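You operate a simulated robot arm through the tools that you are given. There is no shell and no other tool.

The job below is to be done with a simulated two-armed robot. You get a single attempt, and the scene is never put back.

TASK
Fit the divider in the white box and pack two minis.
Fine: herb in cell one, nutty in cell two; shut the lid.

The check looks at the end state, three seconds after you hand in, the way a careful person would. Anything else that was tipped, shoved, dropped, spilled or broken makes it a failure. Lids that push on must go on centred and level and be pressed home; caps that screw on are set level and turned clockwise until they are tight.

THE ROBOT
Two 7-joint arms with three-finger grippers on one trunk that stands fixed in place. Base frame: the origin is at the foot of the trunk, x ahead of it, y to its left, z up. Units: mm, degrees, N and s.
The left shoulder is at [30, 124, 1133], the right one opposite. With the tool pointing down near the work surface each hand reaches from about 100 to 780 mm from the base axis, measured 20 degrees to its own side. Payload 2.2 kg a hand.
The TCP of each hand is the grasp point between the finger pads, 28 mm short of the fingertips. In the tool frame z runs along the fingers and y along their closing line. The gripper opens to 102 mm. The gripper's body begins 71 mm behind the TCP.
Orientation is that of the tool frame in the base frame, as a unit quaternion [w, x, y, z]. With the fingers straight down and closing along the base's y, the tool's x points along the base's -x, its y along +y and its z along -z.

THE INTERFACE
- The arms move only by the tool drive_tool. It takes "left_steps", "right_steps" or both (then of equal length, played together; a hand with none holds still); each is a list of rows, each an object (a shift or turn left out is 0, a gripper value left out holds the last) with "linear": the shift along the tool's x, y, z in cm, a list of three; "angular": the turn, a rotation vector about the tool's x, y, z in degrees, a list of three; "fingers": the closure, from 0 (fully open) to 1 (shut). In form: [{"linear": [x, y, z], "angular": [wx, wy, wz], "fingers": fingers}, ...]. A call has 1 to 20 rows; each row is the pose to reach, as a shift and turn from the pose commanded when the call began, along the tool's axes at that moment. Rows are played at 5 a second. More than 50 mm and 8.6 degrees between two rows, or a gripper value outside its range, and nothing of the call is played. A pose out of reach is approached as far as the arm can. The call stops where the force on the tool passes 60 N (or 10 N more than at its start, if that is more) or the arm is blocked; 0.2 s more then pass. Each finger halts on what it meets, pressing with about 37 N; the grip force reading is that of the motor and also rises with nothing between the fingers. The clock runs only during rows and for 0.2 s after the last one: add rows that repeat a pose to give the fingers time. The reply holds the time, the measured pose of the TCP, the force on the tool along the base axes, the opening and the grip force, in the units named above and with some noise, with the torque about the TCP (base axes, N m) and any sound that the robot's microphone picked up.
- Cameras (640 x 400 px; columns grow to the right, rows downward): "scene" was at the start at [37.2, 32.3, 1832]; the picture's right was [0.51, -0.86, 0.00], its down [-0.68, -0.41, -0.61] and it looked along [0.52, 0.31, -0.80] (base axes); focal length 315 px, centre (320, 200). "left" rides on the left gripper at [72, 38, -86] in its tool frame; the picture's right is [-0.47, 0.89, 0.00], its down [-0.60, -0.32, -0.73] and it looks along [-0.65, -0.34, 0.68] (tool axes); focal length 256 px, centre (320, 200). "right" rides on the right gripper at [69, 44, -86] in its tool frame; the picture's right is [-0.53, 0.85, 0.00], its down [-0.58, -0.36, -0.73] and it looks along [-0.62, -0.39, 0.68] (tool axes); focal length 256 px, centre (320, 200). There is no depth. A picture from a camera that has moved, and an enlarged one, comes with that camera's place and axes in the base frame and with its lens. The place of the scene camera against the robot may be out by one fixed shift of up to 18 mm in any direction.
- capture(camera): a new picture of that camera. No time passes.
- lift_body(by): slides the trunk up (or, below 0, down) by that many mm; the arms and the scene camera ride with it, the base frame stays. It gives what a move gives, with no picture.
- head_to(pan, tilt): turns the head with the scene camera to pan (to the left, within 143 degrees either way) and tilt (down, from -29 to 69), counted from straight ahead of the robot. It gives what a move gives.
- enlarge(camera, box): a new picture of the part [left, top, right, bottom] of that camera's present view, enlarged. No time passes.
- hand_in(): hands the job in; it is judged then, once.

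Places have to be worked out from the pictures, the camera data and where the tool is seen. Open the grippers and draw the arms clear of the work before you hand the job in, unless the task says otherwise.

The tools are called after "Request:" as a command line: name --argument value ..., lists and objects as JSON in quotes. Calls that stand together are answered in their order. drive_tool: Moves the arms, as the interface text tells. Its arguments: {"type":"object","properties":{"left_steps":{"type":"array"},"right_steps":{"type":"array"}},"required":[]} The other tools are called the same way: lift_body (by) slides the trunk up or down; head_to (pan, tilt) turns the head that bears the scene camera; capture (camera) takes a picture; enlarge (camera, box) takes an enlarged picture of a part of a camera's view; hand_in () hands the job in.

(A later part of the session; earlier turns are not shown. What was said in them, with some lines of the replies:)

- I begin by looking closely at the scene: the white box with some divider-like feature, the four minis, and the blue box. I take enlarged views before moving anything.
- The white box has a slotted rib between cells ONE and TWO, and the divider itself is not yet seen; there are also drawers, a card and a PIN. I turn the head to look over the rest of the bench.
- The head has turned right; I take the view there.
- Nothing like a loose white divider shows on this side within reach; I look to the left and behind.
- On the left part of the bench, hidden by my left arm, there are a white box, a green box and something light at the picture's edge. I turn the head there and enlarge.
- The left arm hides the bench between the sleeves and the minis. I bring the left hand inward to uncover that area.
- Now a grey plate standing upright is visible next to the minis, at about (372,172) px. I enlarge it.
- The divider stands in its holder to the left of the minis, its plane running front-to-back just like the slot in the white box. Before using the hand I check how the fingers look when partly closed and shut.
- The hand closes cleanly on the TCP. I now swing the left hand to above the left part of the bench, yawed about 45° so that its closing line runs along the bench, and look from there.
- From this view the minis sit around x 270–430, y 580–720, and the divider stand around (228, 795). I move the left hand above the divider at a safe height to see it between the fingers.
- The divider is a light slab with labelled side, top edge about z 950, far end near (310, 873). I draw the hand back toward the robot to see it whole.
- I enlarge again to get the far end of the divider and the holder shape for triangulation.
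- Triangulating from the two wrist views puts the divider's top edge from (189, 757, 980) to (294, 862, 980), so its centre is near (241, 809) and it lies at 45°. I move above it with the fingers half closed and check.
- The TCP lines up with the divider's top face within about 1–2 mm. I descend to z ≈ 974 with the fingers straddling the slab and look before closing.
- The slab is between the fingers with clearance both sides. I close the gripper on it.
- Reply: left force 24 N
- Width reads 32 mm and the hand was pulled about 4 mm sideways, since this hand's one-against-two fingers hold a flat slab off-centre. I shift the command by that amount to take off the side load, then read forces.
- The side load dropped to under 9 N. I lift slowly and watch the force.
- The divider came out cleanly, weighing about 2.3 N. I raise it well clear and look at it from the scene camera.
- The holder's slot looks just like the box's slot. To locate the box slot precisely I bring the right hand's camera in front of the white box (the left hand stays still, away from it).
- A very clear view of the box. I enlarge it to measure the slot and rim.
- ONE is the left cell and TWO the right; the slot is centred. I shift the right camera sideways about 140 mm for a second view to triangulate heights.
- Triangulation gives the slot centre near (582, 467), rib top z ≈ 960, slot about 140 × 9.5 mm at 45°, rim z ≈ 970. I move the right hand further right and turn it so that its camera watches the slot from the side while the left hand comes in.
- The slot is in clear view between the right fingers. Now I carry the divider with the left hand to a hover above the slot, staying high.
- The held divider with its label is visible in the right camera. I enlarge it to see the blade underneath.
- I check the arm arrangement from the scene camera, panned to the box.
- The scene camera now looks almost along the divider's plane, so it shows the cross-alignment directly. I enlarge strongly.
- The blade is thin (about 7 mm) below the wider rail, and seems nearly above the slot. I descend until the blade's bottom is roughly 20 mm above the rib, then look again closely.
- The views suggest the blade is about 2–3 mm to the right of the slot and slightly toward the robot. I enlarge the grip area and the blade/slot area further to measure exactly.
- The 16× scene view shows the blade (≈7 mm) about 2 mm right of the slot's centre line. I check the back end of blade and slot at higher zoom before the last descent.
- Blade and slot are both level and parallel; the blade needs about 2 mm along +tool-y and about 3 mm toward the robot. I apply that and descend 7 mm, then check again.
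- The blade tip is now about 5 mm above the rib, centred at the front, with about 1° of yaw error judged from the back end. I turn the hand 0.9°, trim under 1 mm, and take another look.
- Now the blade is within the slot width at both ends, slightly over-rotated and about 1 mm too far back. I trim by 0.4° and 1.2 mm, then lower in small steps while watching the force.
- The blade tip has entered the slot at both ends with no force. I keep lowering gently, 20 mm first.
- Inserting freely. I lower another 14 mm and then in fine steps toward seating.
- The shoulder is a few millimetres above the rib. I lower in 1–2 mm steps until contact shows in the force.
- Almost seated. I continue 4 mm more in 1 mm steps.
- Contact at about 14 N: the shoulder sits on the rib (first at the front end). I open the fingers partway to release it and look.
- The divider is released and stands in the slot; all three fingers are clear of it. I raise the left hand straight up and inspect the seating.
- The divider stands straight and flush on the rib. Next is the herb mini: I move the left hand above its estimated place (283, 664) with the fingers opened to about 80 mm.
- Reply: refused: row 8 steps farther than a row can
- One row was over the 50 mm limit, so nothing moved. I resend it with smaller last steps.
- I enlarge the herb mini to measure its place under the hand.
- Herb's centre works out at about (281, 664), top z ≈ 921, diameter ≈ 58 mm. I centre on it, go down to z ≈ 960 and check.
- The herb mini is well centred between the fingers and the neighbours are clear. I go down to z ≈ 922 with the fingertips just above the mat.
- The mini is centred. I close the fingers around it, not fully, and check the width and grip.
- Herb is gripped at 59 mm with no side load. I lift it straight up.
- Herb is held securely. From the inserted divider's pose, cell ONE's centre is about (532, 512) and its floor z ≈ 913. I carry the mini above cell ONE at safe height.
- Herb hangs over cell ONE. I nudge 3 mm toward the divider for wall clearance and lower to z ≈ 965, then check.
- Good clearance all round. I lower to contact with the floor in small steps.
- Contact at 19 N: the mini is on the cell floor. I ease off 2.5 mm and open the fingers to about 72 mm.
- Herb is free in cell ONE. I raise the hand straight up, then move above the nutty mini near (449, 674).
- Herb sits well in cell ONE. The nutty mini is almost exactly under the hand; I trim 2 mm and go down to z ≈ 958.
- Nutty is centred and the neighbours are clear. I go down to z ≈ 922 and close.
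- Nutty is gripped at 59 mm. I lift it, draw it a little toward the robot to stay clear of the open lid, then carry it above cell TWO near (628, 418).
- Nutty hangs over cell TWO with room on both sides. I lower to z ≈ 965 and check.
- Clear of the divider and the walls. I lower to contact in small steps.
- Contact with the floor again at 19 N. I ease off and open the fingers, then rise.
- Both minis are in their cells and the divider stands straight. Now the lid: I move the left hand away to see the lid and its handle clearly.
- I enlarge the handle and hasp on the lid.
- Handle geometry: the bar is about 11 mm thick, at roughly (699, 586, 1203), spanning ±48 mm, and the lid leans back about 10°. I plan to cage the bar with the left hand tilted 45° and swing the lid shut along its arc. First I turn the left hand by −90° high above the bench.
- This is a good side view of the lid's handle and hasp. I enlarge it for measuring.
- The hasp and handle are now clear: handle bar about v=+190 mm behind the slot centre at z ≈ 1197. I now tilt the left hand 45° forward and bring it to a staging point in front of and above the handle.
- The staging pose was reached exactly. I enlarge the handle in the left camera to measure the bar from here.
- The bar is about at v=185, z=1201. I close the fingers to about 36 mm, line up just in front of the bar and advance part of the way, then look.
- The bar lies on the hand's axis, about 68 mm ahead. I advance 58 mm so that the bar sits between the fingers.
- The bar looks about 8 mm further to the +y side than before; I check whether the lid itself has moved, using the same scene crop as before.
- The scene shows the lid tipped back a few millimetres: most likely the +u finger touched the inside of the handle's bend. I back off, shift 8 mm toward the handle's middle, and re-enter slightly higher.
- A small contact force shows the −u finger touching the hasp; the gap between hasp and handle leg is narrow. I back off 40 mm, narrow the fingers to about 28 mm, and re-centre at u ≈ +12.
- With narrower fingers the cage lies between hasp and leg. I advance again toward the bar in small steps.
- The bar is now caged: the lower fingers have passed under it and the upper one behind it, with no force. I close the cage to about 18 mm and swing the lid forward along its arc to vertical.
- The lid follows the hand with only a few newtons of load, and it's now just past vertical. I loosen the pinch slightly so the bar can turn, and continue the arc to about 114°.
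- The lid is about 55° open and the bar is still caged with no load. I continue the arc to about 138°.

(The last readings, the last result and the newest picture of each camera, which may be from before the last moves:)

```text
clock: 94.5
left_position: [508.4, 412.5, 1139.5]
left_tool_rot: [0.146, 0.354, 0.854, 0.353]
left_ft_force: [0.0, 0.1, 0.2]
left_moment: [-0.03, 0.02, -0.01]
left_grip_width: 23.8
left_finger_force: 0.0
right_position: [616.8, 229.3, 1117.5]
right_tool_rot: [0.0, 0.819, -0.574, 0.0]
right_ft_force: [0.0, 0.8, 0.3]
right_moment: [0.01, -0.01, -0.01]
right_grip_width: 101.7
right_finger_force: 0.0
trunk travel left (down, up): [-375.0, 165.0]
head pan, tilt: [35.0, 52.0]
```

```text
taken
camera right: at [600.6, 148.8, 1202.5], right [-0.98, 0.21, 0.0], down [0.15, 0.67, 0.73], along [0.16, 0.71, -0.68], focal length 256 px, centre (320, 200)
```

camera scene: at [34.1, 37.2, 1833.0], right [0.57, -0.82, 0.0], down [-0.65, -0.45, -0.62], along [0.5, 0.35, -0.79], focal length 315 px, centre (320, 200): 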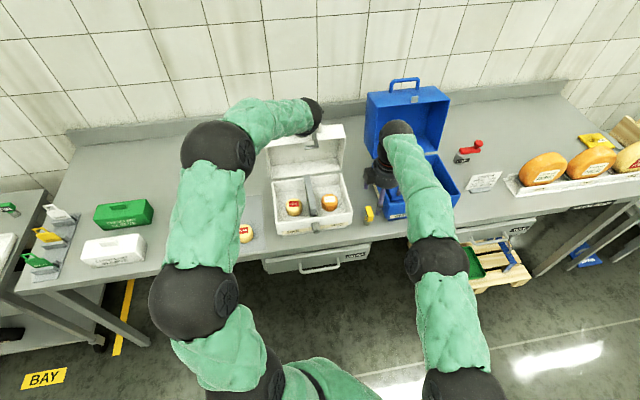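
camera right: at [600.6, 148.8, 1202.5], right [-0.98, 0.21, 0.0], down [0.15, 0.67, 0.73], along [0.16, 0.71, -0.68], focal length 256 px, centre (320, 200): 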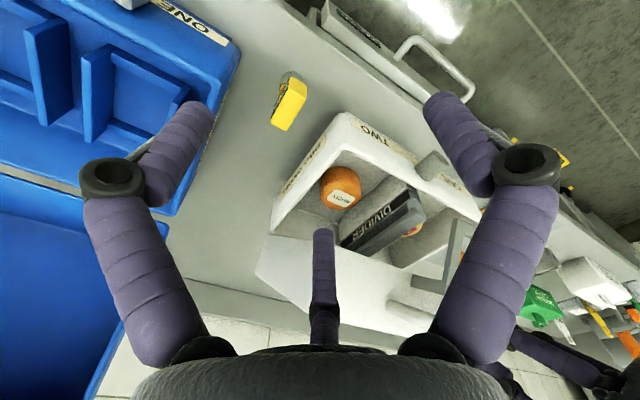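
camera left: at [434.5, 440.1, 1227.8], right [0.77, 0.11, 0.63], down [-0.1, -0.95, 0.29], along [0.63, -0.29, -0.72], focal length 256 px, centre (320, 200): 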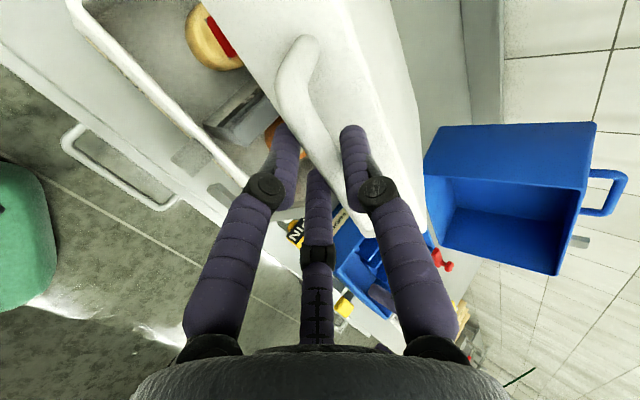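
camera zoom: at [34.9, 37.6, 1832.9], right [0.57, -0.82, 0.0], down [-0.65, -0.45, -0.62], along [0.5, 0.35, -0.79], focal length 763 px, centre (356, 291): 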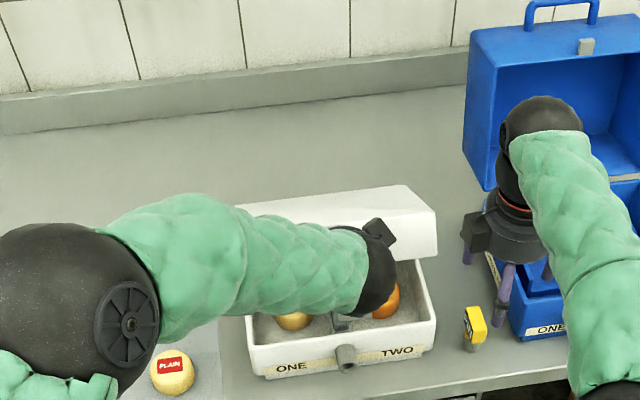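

Lid about 31° open, no load. I continue to about 158°, then check the clearance of hasp, tube and fingers.

Request:
drive_tool --left_steps '[{"linear": [0, -1.67, 0.14]}, {"linear": [0, -3.32, 0.4]}, {"linear": [0, -4.93, 0.78]}, {"linear": [0, -6.53, 1.27]}, {"linear": [0, -8.09, 1.87]}, {"linear": [0, -8.09, 1.87]}]'

Request:
capture --camera "left"

Request:
enlarge --camera "scene" --box '[240, 120, 370, 255]'

Request:
enlarge --camera "right" --box '[240, 90, 520, 300]'

```text
clock: 95.9
left_position: [479.4, 383.9, 1069.0]
left_tool_rot: [0.146, 0.354, 0.853, 0.353]
left_ft_force: [-0.8, 0.2, -0.2]
left_moment: [0.02, -0.03, 0.03]
left_grip_width: 23.5
left_finger_force: 0.0
right_position: [616.1, 229.6, 1116.6]
right_tool_rot: [-0.001, 0.819, -0.574, 0.0]
right_ft_force: [1.4, 0.4, 0.4]
right_moment: [-0.03, -0.03, -0.01]
right_grip_width: 101.9
right_finger_force: 0.0
trunk travel left (down, up): [-375.0, 165.0]
head pan, tilt: [35.0, 52.0]
```

```text
taken
camera left: at [404.1, 410.8, 1157.1], right [0.77, 0.11, 0.63], down [-0.1, -0.95, 0.29], along [0.63, -0.29, -0.72], focal length 256 px, centre (320, 200)
```

left: 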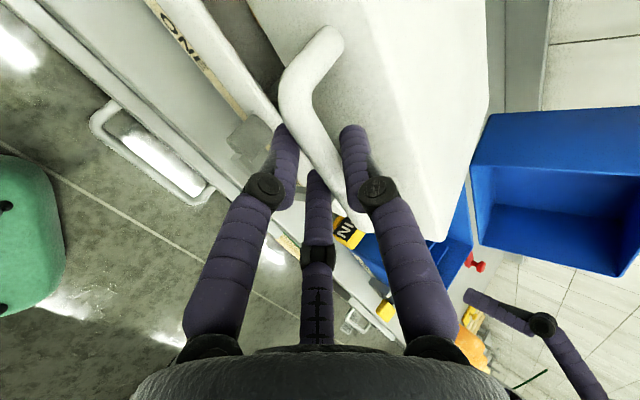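

```text
2.96 times, centred on (305, 188) of scene
camera zoom: at [34.8, 37.5, 1832.9], right [0.57, -0.82, 0.0], down [-0.65, -0.45, -0.62], along [0.5, 0.35, -0.79], focal length 933 px, centre (364, 237)
```

zoom: 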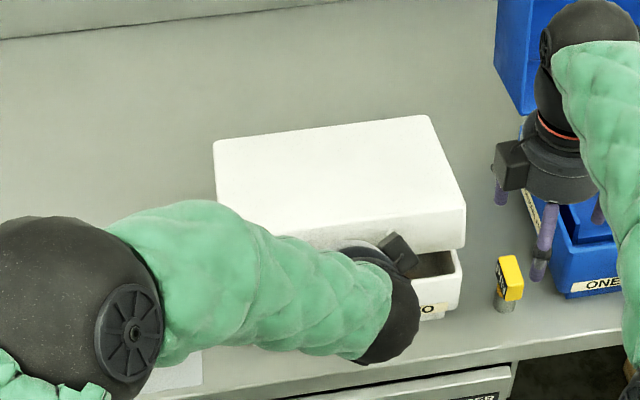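

```text
1.90 times, centred on (380, 195) of right
camera zoom: at [600.5, 148.7, 1202.6], right [-0.98, 0.21, 0.0], down [0.15, 0.67, 0.73], along [0.16, 0.71, -0.68], focal length 488 px, centre (206, 210)
```

zoom: 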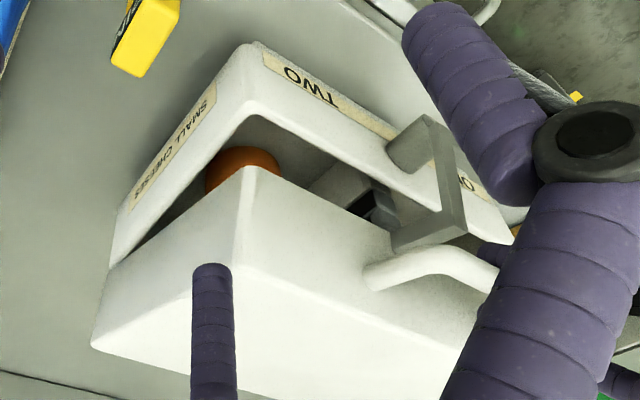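

Lid about 11° open. I look closely at the hasp and the tube before closing further.

Request:
enlarge --camera "right" --box '[400, 120, 480, 230]'

Request:
enlarge --camera "left" --box '[200, 60, 400, 250]'

```text
3.64 times, centred on (440, 175) of right
camera zoom: at [600.5, 148.7, 1202.6], right [-0.98, 0.21, 0.0], down [0.15, 0.67, 0.73], along [0.16, 0.71, -0.68], focal length 931 px, centre (-116, 291)
```

zoom: 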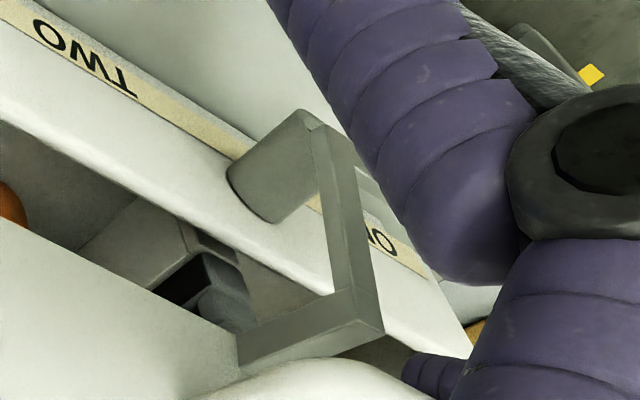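

```text
2.11 times, centred on (300, 155) of left
camera zoom: at [404.1, 410.8, 1157.1], right [0.77, 0.11, 0.63], down [-0.1, -0.95, 0.29], along [0.63, -0.29, -0.72], focal length 539 px, centre (362, 295)
```

zoom: 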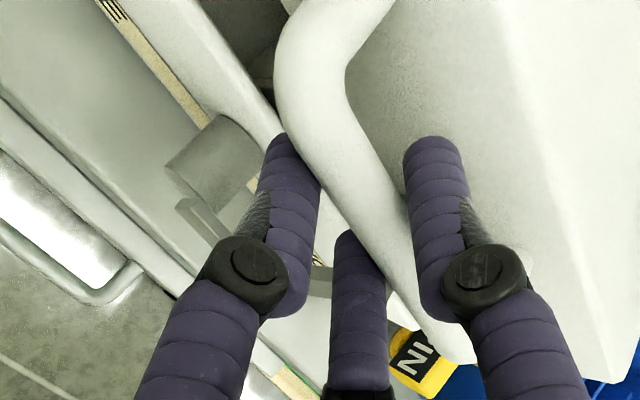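

The hasp comes down in front of the tube without touching. I continue the closing in small steps to about 166°.

Request:
drive_tool --left_steps '[{"linear": [0, -0.76, 0.34]}, {"linear": [0, -1.51, 0.71]}, {"linear": [0, -2.26, 1.1]}, {"linear": [0, -2.97, 1.51]}, {"linear": [0, -2.97, 1.51]}]'

Request:
enlarge --camera "right" --box '[240, 90, 520, 300]'

Request:
enlarge --camera "left" --box '[200, 60, 400, 250]'

```text
clock: 97.1
left_position: [471.1, 376.8, 1036.1]
left_tool_rot: [0.147, 0.353, 0.854, 0.353]
left_ft_force: [0.3, -0.6, -0.5]
left_moment: [-0.02, 0.03, -0.02]
left_grip_width: 23.4
left_finger_force: 0.2
right_position: [617.5, 230.0, 1115.7]
right_tool_rot: [0.0, 0.819, -0.574, 0.001]
right_ft_force: [-0.9, -0.9, 0.6]
right_moment: [0.0, 0.02, -0.01]
right_grip_width: 101.9
right_finger_force: 0.0
trunk travel left (down, up): [-375.0, 165.0]
head pan, tilt: [35.0, 52.0]
```

```text
1.90 times, centred on (380, 195) of right
camera zoom: at [600.4, 148.7, 1202.6], right [-0.98, 0.21, 0.0], down [0.15, 0.67, 0.73], along [0.16, 0.71, -0.68], focal length 488 px, centre (206, 210)
```

zoom: 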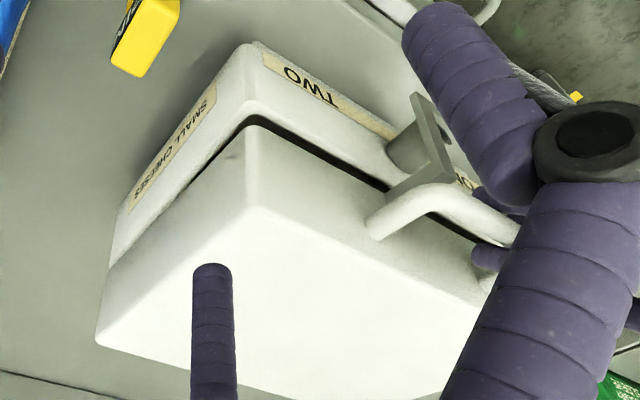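

```text
2.11 times, centred on (300, 155) of left
camera zoom: at [396.6, 403.6, 1124.2], right [0.77, 0.11, 0.63], down [-0.1, -0.95, 0.29], along [0.63, -0.29, -0.72], focal length 539 px, centre (362, 295)
```

zoom: 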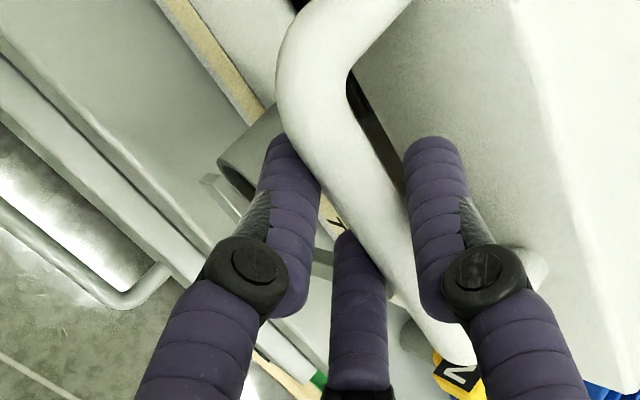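

The gap is down to a few degrees. I keep closing in 1° steps, watching the force.

Request:
drive_tool --left_steps '[{"linear": [0, -0.36, 0.22]}, {"linear": [0, -0.71, 0.44]}, {"linear": [0, -1.05, 0.67]}, {"linear": [0, -1.05, 0.67]}]'

Request:
enlarge --camera "right" --box '[240, 90, 520, 300]'

```text
clock: 98.1
left_position: [469.0, 374.7, 1025.1]
left_tool_rot: [0.146, 0.354, 0.853, 0.354]
left_ft_force: [0.6, -0.7, 0.1]
left_moment: [-0.02, -0.03, 0.0]
left_grip_width: 24.0
left_finger_force: 0.1
right_position: [616.2, 230.3, 1116.3]
right_tool_rot: [0.0, 0.819, -0.574, 0.0]
right_ft_force: [0.4, -0.3, 0.7]
right_moment: [-0.02, 0.01, -0.03]
right_grip_width: 102.1
right_finger_force: 0.0
trunk travel left (down, up): [-375.0, 165.0]
head pan, tilt: [35.0, 52.0]
```

```text
1.90 times, centred on (380, 195) of right
camera zoom: at [600.5, 148.7, 1202.6], right [-0.98, 0.21, 0.0], down [0.15, 0.67, 0.73], along [0.16, 0.71, -0.68], focal length 488 px, centre (206, 210)
```

zoom: 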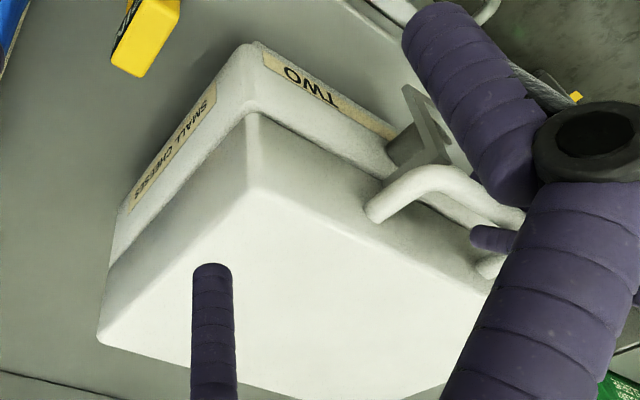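

The lid looks shut in the right view. I zoom on the seam to verify.

Request:
enlarge --camera "right" --box '[290, 110, 440, 220]'

Request:
enlarge --camera "left" --box '[180, 20, 420, 250]'

Request:
enlarge --camera "scene" --box '[240, 120, 370, 255]'

```text
3.64 times, centred on (365, 165) of right
camera zoom: at [600.5, 148.7, 1202.6], right [-0.98, 0.21, 0.0], down [0.15, 0.67, 0.73], along [0.16, 0.71, -0.68], focal length 931 px, centre (156, 327)
```

zoom: 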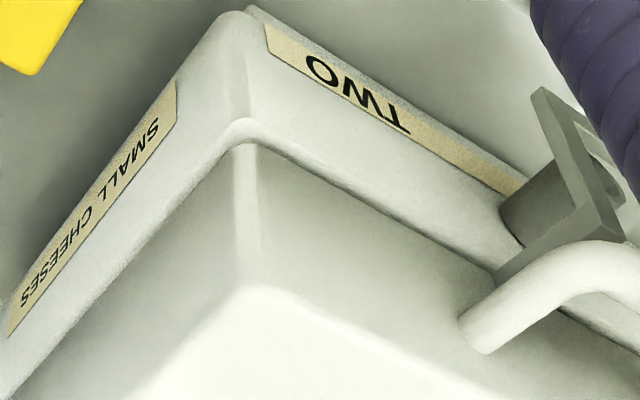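

```text
1.74 times, centred on (300, 135) of left
camera zoom: at [393.9, 401.1, 1112.7], right [0.77, 0.11, 0.63], down [-0.1, -0.95, 0.29], along [0.63, -0.29, -0.72], focal length 445 px, centre (355, 313)
```

zoom: 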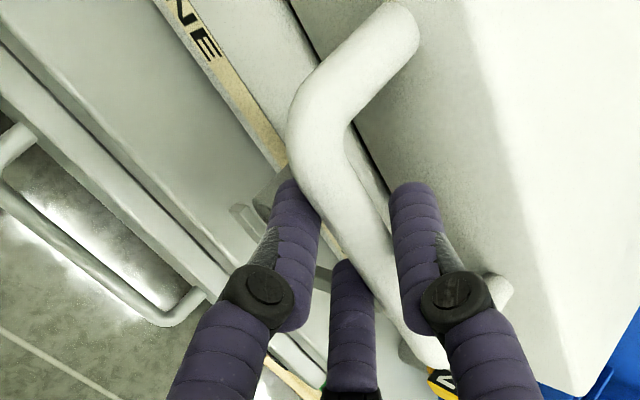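

```text
2.96 times, centred on (305, 188) of scene
camera zoom: at [34.8, 37.5, 1833.0], right [0.57, -0.82, 0.0], down [-0.65, -0.45, -0.62], along [0.5, 0.35, -0.79], focal length 933 px, centre (364, 237)
```

zoom: 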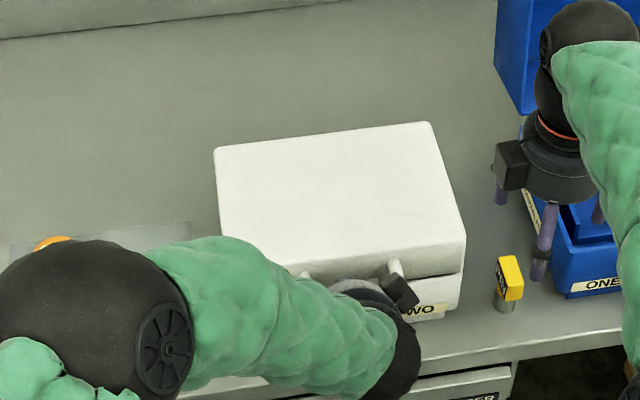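

A thin dark seam is left at the front. I press on another 2° gently to bring it home and read the force.

Request:
drive_tool --left_steps '[{"linear": [0, -0.18, 0.12]}, {"linear": [0, -0.35, 0.23]}, {"linear": [0, -0.52, 0.35]}, {"linear": [0, -0.69, 0.47]}, {"linear": [0, -0.69, 0.47]}]'

Request:
enlarge --camera "right" --box '[290, 110, 440, 220]'

Request:
enlarge --camera "left" --box '[180, 20, 420, 250]'

```text
clock: 99.3
left_position: [466.6, 372.3, 1017.3]
left_tool_rot: [0.147, 0.354, 0.853, 0.354]
left_ft_force: [0.1, -0.1, -0.6]
left_moment: [0.01, -0.01, 0.03]
left_grip_width: 23.6
left_finger_force: 0.1
right_position: [617.1, 229.5, 1116.6]
right_tool_rot: [0.0, 0.819, -0.574, 0.0]
right_ft_force: [-0.1, -0.1, 0.2]
right_moment: [0.0, 0.01, 0.04]
right_grip_width: 102.1
right_finger_force: 0.1
trunk travel left (down, up): [-375.0, 165.0]
head pan, tilt: [35.0, 52.0]
```

```text
3.64 times, centred on (365, 165) of right
camera zoom: at [600.5, 148.7, 1202.6], right [-0.98, 0.21, 0.0], down [0.15, 0.67, 0.73], along [0.16, 0.71, -0.68], focal length 931 px, centre (156, 327)
```

zoom: 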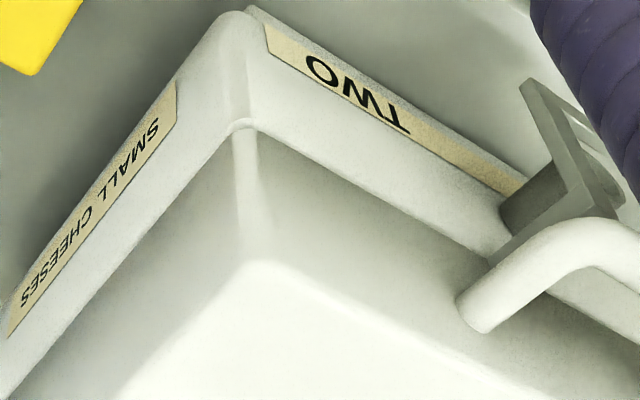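

```text
1.74 times, centred on (300, 135) of left
camera zoom: at [393.0, 399.9, 1104.6], right [0.77, 0.11, 0.63], down [-0.1, -0.95, 0.29], along [0.63, -0.29, -0.72], focal length 445 px, centre (355, 313)
```

zoom: 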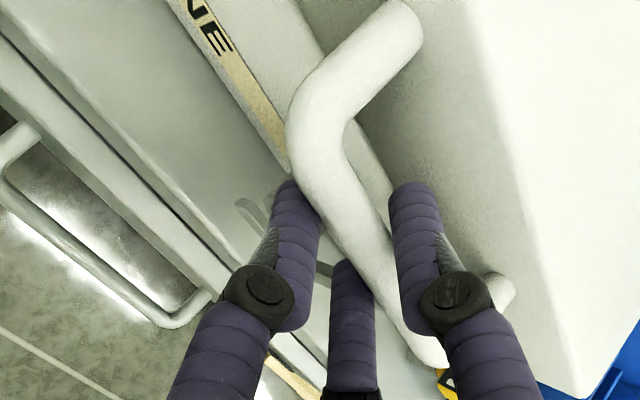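

The seam is now nearly invisible, but there's still no contact force. I press a little further until I feel the stop.

Request:
drive_tool --left_steps '[{"linear": [0, -0.12, 0.08]}, {"linear": [0, -0.24, 0.17]}, {"linear": [0, -0.36, 0.26]}, {"linear": [0, -0.36, 0.26]}]'

Request:
enlarge --camera "right" --box '[290, 110, 440, 220]'

```text
clock: 100.3
left_position: [468.6, 372.0, 1013.9]
left_tool_rot: [0.147, 0.353, 0.853, 0.354]
left_ft_force: [1.5, 1.3, 4.8]
left_moment: [0.08, -0.09, 0.01]
left_grip_width: 27.3
left_finger_force: 2.7
right_position: [617.9, 229.7, 1115.8]
right_tool_rot: [0.0, 0.819, -0.574, 0.0]
right_ft_force: [0.1, 0.3, 0.4]
right_moment: [0.0, -0.01, -0.01]
right_grip_width: 101.8
right_finger_force: 0.0
trunk travel left (down, up): [-375.0, 165.0]
head pan, tilt: [35.0, 52.0]
```

```text
3.64 times, centred on (365, 165) of right
camera zoom: at [600.4, 148.7, 1202.7], right [-0.98, 0.21, 0.0], down [0.15, 0.67, 0.73], along [0.16, 0.71, -0.68], focal length 931 px, centre (156, 327)
```

zoom: 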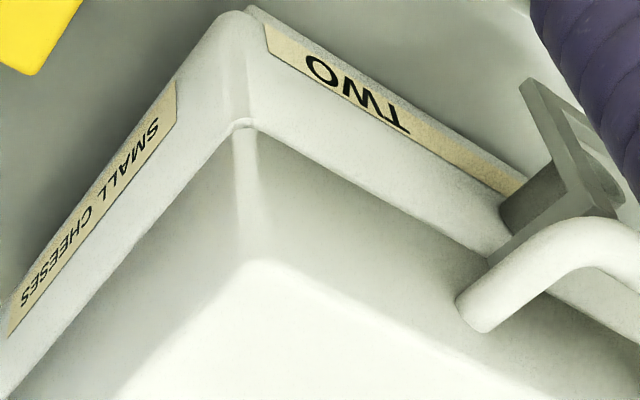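

Now the upper finger feels the lid's stop (≈5 N, fingers pushed open slightly) and the seam no longer changes: the lid is shut. I unload, open the cage a little and withdraw backward along the fingers.

Request:
drive_tool --left_steps '[{"linear": [0, 0.2, -0.1], "fingers": 0.72}, {"linear": [0, 0.35, -0.2], "fingers": 0.7}, {"linear": [0, 0.35, -0.2], "fingers": 0.7}]'

Request:
enlarge --camera "left" --box '[180, 20, 420, 250]'

```text
clock: 101.1
left_position: [468.7, 371.8, 1016.2]
left_tool_rot: [0.147, 0.354, 0.853, 0.354]
left_ft_force: [0.0, 0.1, 0.0]
left_moment: [0.03, -0.04, -0.03]
left_grip_width: 30.5
left_finger_force: 0.0
right_position: [617.2, 231.5, 1115.7]
right_tool_rot: [-0.001, 0.819, -0.574, 0.0]
right_ft_force: [0.2, -0.3, 0.7]
right_moment: [0.0, 0.02, -0.02]
right_grip_width: 102.0
right_finger_force: 0.0
trunk travel left (down, up): [-375.0, 165.0]
head pan, tilt: [35.0, 52.0]
```

```text
1.74 times, centred on (300, 135) of left
camera zoom: at [393.7, 399.5, 1103.9], right [0.77, 0.11, 0.63], down [-0.1, -0.95, 0.29], along [0.63, -0.29, -0.72], focal length 445 px, centre (355, 313)
```

zoom: 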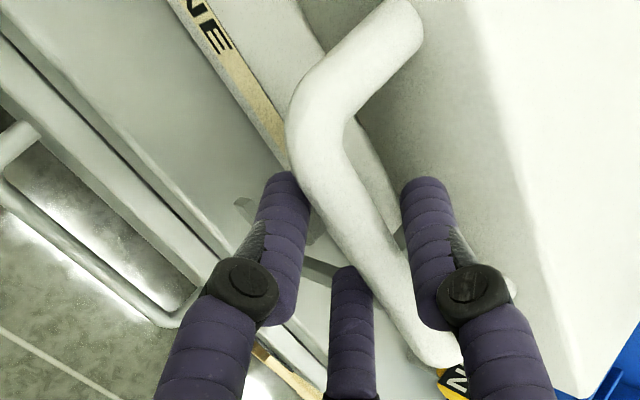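

No load now. I withdraw along the finger direction, away from the bar.

Request:
drive_tool --left_steps '[{"linear": [0, 0, -0.7]}, {"linear": [0, 0, -1.5]}, {"linear": [0, 0, -2.5]}, {"linear": [0, 0, -4]}, {"linear": [0, 0, -6]}, {"linear": [0, 0, -9]}, {"linear": [0, 0, -12]}, {"linear": [0, 0, -12]}]'

Request:
capture --camera "left"

Request:
enlarge --camera "right" --box '[240, 90, 520, 300]'

Request:
capture --camera "scene"

```text
clock: 102.9
left_position: [408.2, 314.7, 1102.4]
left_tool_rot: [0.147, 0.354, 0.853, 0.354]
left_ft_force: [0.2, 0.4, 0.1]
left_moment: [0.0, -0.01, 0.03]
left_grip_width: 30.8
left_finger_force: 0.1
right_position: [617.5, 229.7, 1115.9]
right_tool_rot: [-0.001, 0.819, -0.574, 0.0]
right_ft_force: [-0.1, 0.0, 0.8]
right_moment: [0.01, -0.03, 0.01]
right_grip_width: 102.1
right_finger_force: 0.0
trunk travel left (down, up): [-375.0, 165.0]
head pan, tilt: [35.0, 52.0]
```

```text
taken
camera left: at [333.4, 341.8, 1189.6], right [0.77, 0.11, 0.63], down [-0.1, -0.95, 0.29], along [0.63, -0.29, -0.72], focal length 256 px, centre (320, 200)
```

left: 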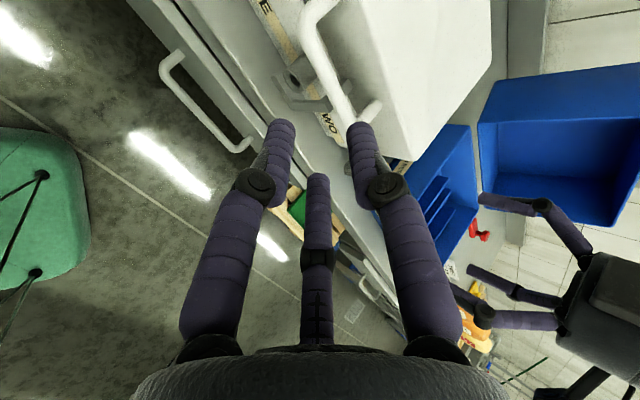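

```text
1.90 times, centred on (380, 195) of right
camera zoom: at [601.0, 148.8, 1202.2], right [-0.98, 0.21, 0.0], down [0.15, 0.67, 0.73], along [0.15, 0.71, -0.68], focal length 488 px, centre (206, 210)
```

zoom: 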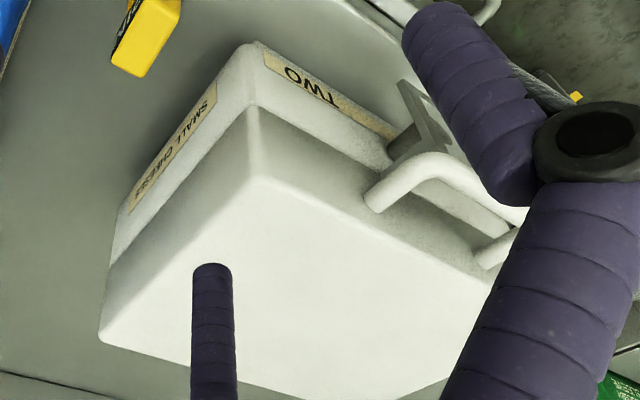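

```text
taken
camera scene: at [35.6, 37.7, 1832.9], right [0.57, -0.82, 0.0], down [-0.65, -0.45, -0.62], along [0.5, 0.35, -0.79], focal length 315 px, centre (320, 200)
```

scene: 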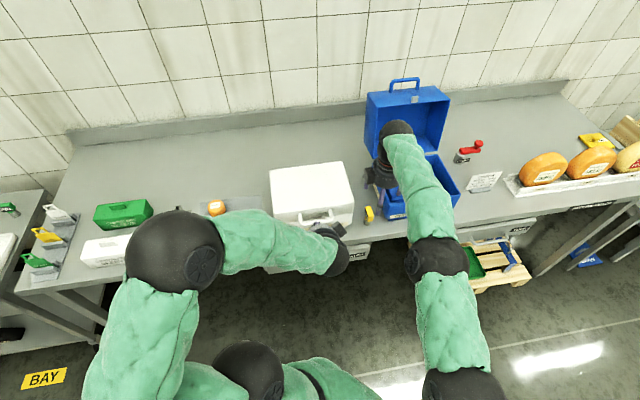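

The lid stays shut. I zoom on the seam from both sides and check the PIN and everything else.

Request:
enlarge --camera "right" --box '[270, 100, 400, 240]'

Request:
enlarge --camera "left" --box '[240, 0, 440, 140]'

Request:
enlarge --camera "scene" --box '[255, 150, 375, 245]'

```text
2.86 times, centred on (335, 170) of right
camera zoom: at [601.0, 148.8, 1202.2], right [-0.98, 0.21, 0.0], down [0.15, 0.67, 0.73], along [0.15, 0.71, -0.68], focal length 731 px, centre (277, 286)
```

zoom: 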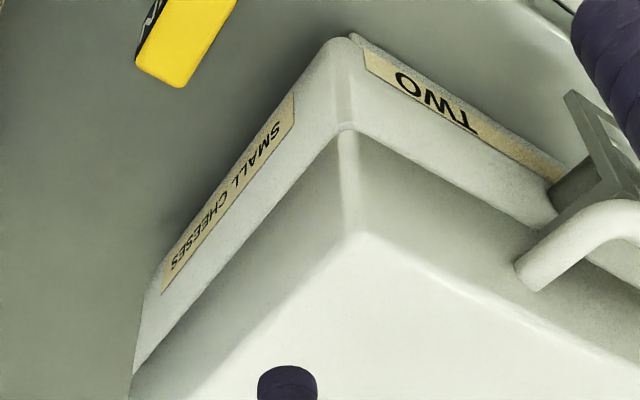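

```text
2.86 times, centred on (340, 70) of left
camera zoom: at [333.4, 341.8, 1189.6], right [0.77, 0.11, 0.63], down [-0.1, -0.95, 0.29], along [0.63, -0.29, -0.72], focal length 731 px, centre (263, 571)
```

zoom: 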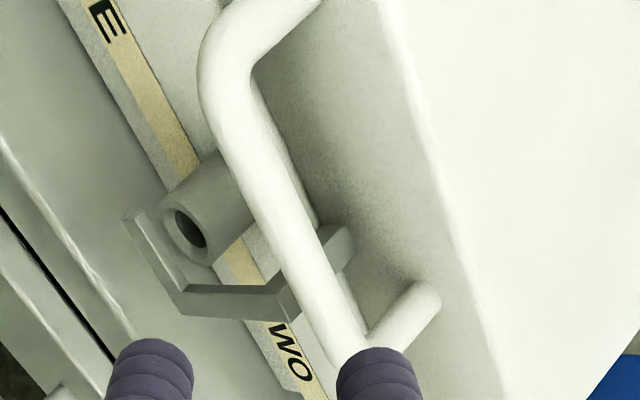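

```text
4.21 times, centred on (315, 198) of scene
camera zoom: at [35.6, 37.7, 1832.9], right [0.57, -0.82, 0.0], down [-0.65, -0.45, -0.62], along [0.5, 0.35, -0.79], focal length 1325 px, centre (341, 210)
```

zoom: 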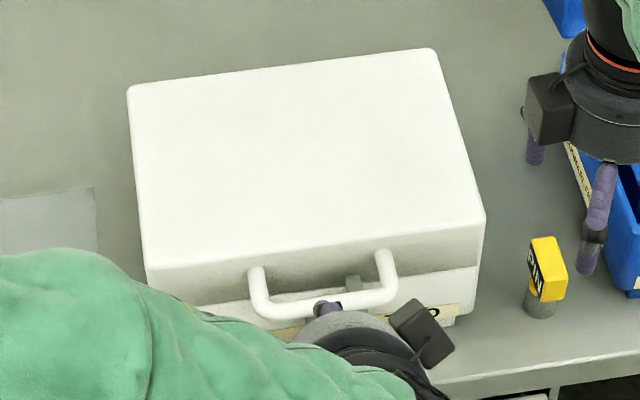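

Seam closed all round and the hasp sits around the tube. I open the left gripper, raise the left hand clear, and then raise the right hand away too.

Request:
drive_tool --left_steps '[{"linear": [0, 2, -3], "fingers": 0.3}, {"linear": [0, 4.5, -6], "fingers": 0}, {"linear": [1, 7, -9]}, {"linear": [3, 9.5, -12]}, {"linear": [5, 12, -14.5]}, {"linear": [7, 14, -16.5]}, {"linear": [9, 16, -18]}, {"linear": [9, 16, -18]}]' --right_steps '[{"linear": [0, 0, -4]}, {"linear": [0, 0, -8]}, {"linear": [0, 0, -12]}, {"linear": [0, 0, -16]}, {"linear": [1.5, 3.2, -19]}, {"linear": [3, 6.4, -20]}, {"linear": [4.5, 9.6, -20]}, {"linear": [6, 12.8, -20]}]'

Request:
capture --camera "scene"

```text
clock: 104.7
left_position: [333.8, 365.0, 1341.3]
left_tool_rot: [0.147, 0.353, 0.853, 0.355]
left_ft_force: [-0.5, -0.5, 0.1]
left_moment: [0.01, -0.03, -0.01]
left_grip_width: 102.1
left_finger_force: 0.0
right_position: [519.2, 129.4, 1316.1]
right_tool_rot: [-0.005, 0.819, -0.574, 0.0]
right_ft_force: [-5.0, -1.1, -7.1]
right_moment: [0.11, -0.41, -0.03]
right_grip_width: 101.7
right_finger_force: 0.0
right hand out of reach, approached as far as the arm can: row 2, 3, 4, 6
trunk travel left (down, up): [-375.0, 165.0]
head pan, tilt: [35.0, 52.0]
```

```text
taken
camera scene: at [32.6, 35.1, 1833.2], right [0.57, -0.82, 0.0], down [-0.64, -0.45, -0.62], along [0.51, 0.35, -0.79], focal length 315 px, centre (320, 200)
```

scene: 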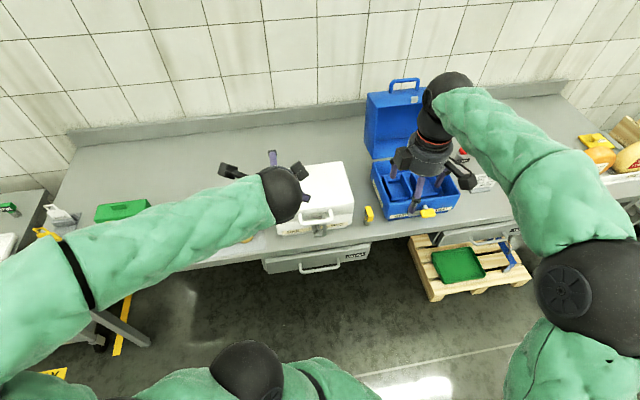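

Both hands are high above the bench. The right hand showed a small force reading while moving, so I hold still one moment, re-read, and look over the whole scene.

Request:
drive_tool --left_steps '[{"linear": [0, 0, 0]}, {"linear": [0, 0, 0]}]' --right_steps '[{"linear": [0, 0, 0]}, {"linear": [0, 0, 0]}]'

Request:
enlarge --camera "scene" --box '[250, 60, 490, 280]'

Request:
capture --camera "right"

Request:
head_to --pan 80 --tilt 52

Request:
capture --camera "scene"

```text
clock: 105.3
left_position: [335.4, 365.4, 1342.1]
left_tool_rot: [0.146, 0.354, 0.853, 0.354]
left_ft_force: [-0.2, -0.9, -0.3]
left_moment: [0.01, 0.02, 0.02]
left_grip_width: 102.1
left_finger_force: 0.1
right_position: [517.1, 129.2, 1314.7]
right_tool_rot: [0.0, 0.819, -0.574, 0.0]
right_ft_force: [-0.6, 0.0, 0.2]
right_moment: [-0.02, -0.02, 0.02]
right_grip_width: 101.8
right_finger_force: 0.0
trunk travel left (down, up): [-375.0, 165.0]
head pan, tilt: [35.0, 52.0]
```

```text
1.82 times, centred on (370, 170) of scene
camera zoom: at [33.8, 36.7, 1833.0], right [0.57, -0.82, 0.0], down [-0.65, -0.45, -0.62], along [0.5, 0.35, -0.79], focal length 572 px, centre (229, 254)
```

zoom: 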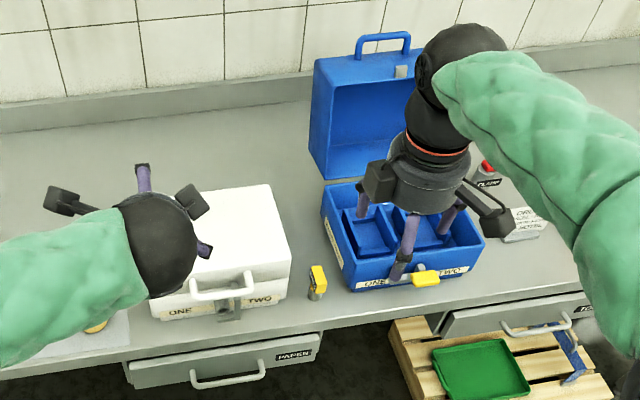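

```text
taken
camera right: at [500.9, 46.8, 1401.2], right [-0.98, 0.21, 0.0], down [0.15, 0.67, 0.73], along [0.16, 0.71, -0.68], focal length 256 px, centre (320, 200)
```

right: 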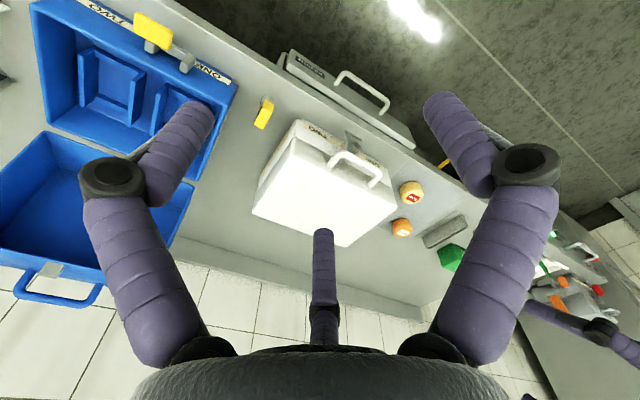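

```text
clock: 106.5
left_position: [336.5, 366.8, 1341.2]
left_tool_rot: [0.146, 0.353, 0.854, 0.354]
left_ft_force: [0.9, 0.1, 0.0]
left_moment: [-0.02, 0.01, -0.01]
left_grip_width: 101.8
left_finger_force: 0.1
right_position: [518.9, 128.5, 1313.5]
right_tool_rot: [0.001, 0.819, -0.574, 0.0]
right_ft_force: [0.1, 0.2, -0.2]
right_moment: [-0.01, 0.01, -0.01]
right_grip_width: 101.9
right_finger_force: 0.1
trunk travel left (down, up): [-375.0, 165.0]
head pan, tilt: [80.0, 52.0]
```

```text
taken
camera scene: at [-13.6, 68.5, 1833.0], right [0.98, -0.17, 0.0], down [-0.14, -0.78, -0.62], along [0.11, 0.61, -0.79], focal length 315 px, centre (320, 200)
```

scene: 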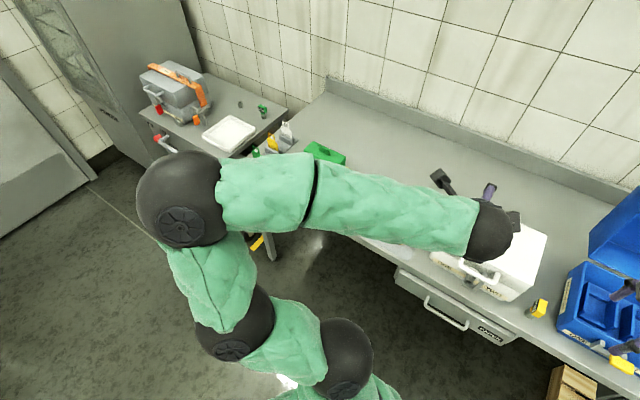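

All forces are zero; the plain and smoked minis, holder, PIN and blue box are undisturbed. I shift the left hand a bit further off to the side and take one last look at the shut box.

Request:
drive_tool --left_steps '[{"linear": [4, 0, 0]}, {"linear": [8, 0, 0]}, {"linear": [12, 0, 0]}, {"linear": [12, 0, 0]}]'

Request:
head_to --pan 35 --tilt 52

Request:
capture --camera "scene"

Request:
enlarge --camera "scene" --box '[250, 140, 390, 260]'

Request:
enlarge --camera "right" --box '[220, 80, 480, 270]'

```text
clock: 107.5
left_position: [250.9, 451.7, 1342.7]
left_tool_rot: [0.147, 0.354, 0.854, 0.352]
left_ft_force: [-0.2, -0.2, 0.9]
left_moment: [0.03, -0.02, -0.01]
left_grip_width: 101.9
left_finger_force: 0.1
right_position: [518.0, 129.8, 1314.3]
right_tool_rot: [0.0, 0.819, -0.574, 0.0]
right_ft_force: [0.5, -0.1, 0.3]
right_moment: [0.0, -0.03, -0.03]
right_grip_width: 102.0
right_finger_force: 0.1
trunk travel left (down, up): [-375.0, 165.0]
head pan, tilt: [80.0, 52.0]
```

```text
clock: 108.6
left_position: [251.2, 451.5, 1342.9]
left_tool_rot: [0.146, 0.353, 0.853, 0.354]
left_ft_force: [-0.6, -0.2, 0.2]
left_moment: [-0.02, 0.0, 0.0]
left_grip_width: 101.8
left_finger_force: 0.1
right_position: [518.1, 128.1, 1314.0]
right_tool_rot: [-0.001, 0.819, -0.574, -0.001]
right_ft_force: [0.5, 0.0, 0.2]
right_moment: [-0.01, -0.01, 0.03]
right_grip_width: 102.1
right_finger_force: 0.0
trunk travel left (down, up): [-375.0, 165.0]
head pan, tilt: [35.0, 52.0]
```

```text
taken
camera scene: at [34.6, 37.4, 1833.0], right [0.57, -0.82, 0.0], down [-0.65, -0.45, -0.62], along [0.5, 0.35, -0.79], focal length 315 px, centre (320, 200)
```

scene: 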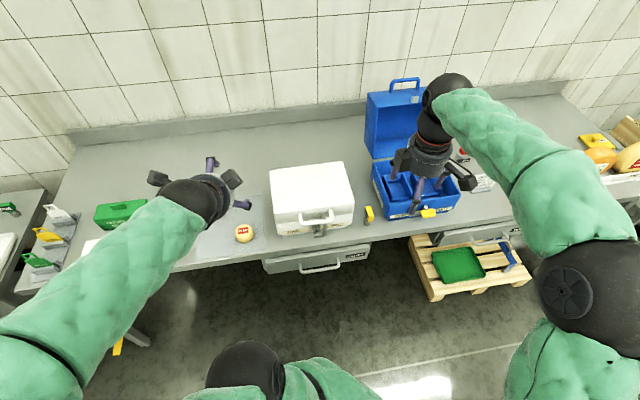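

```text
3.33 times, centred on (320, 200) of scene
camera zoom: at [34.6, 37.4, 1833.0], right [0.57, -0.82, 0.0], down [-0.65, -0.45, -0.62], along [0.5, 0.35, -0.79], focal length 1049 px, centre (320, 200)
```

zoom: 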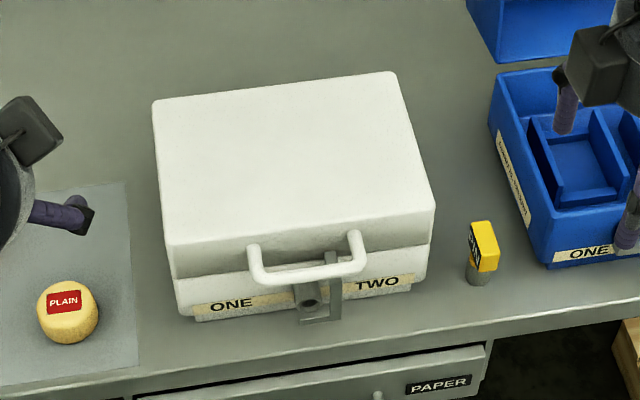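

```text
2.11 times, centred on (350, 175) of right
camera zoom: at [501.6, 47.5, 1400.9], right [-0.98, 0.21, 0.0], down [0.15, 0.67, 0.73], along [0.16, 0.71, -0.68], focal length 539 px, centre (257, 253)
```

zoom: 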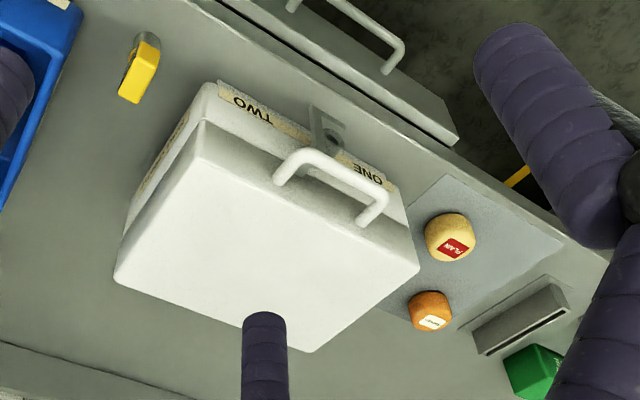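

The lid is shut and level. Herb is in cell ONE, nutty in cell TWO, and the divider is seated between them. Both grippers are open and clear of the work, and everything else is where it was, so I hand the job in.

Request:
hand_in

```text
The job is handed in.
```

The white box is packed and handed in. The divider sits in its slot, herb is in cell one, nutty is in cell two, and the lid is shut.

- **Divider:** I lowered it until its shoulder rested on the rib. The last pictures before the lid went down showed it standing straight.
- **Minis:** Both were lowered until they touched the floor of their cells, then released upright.
- **Lid:** I brought it down by its handle until it met its stop, and the seam then looked closed and level. I did not put the pin in, since you only asked for the lid to be shut.

Getting hold of the handle took three tries. In the first two my fingers touched the handle or the hasp and tipped the open lid back a few degrees. Nothing else moved, and the lid then closed normally.

In the last pictures everything else, including the plain and smoked minis, the empty divider holder, the pin and the blue box, was where it started. Both grippers are open and clear of the box.
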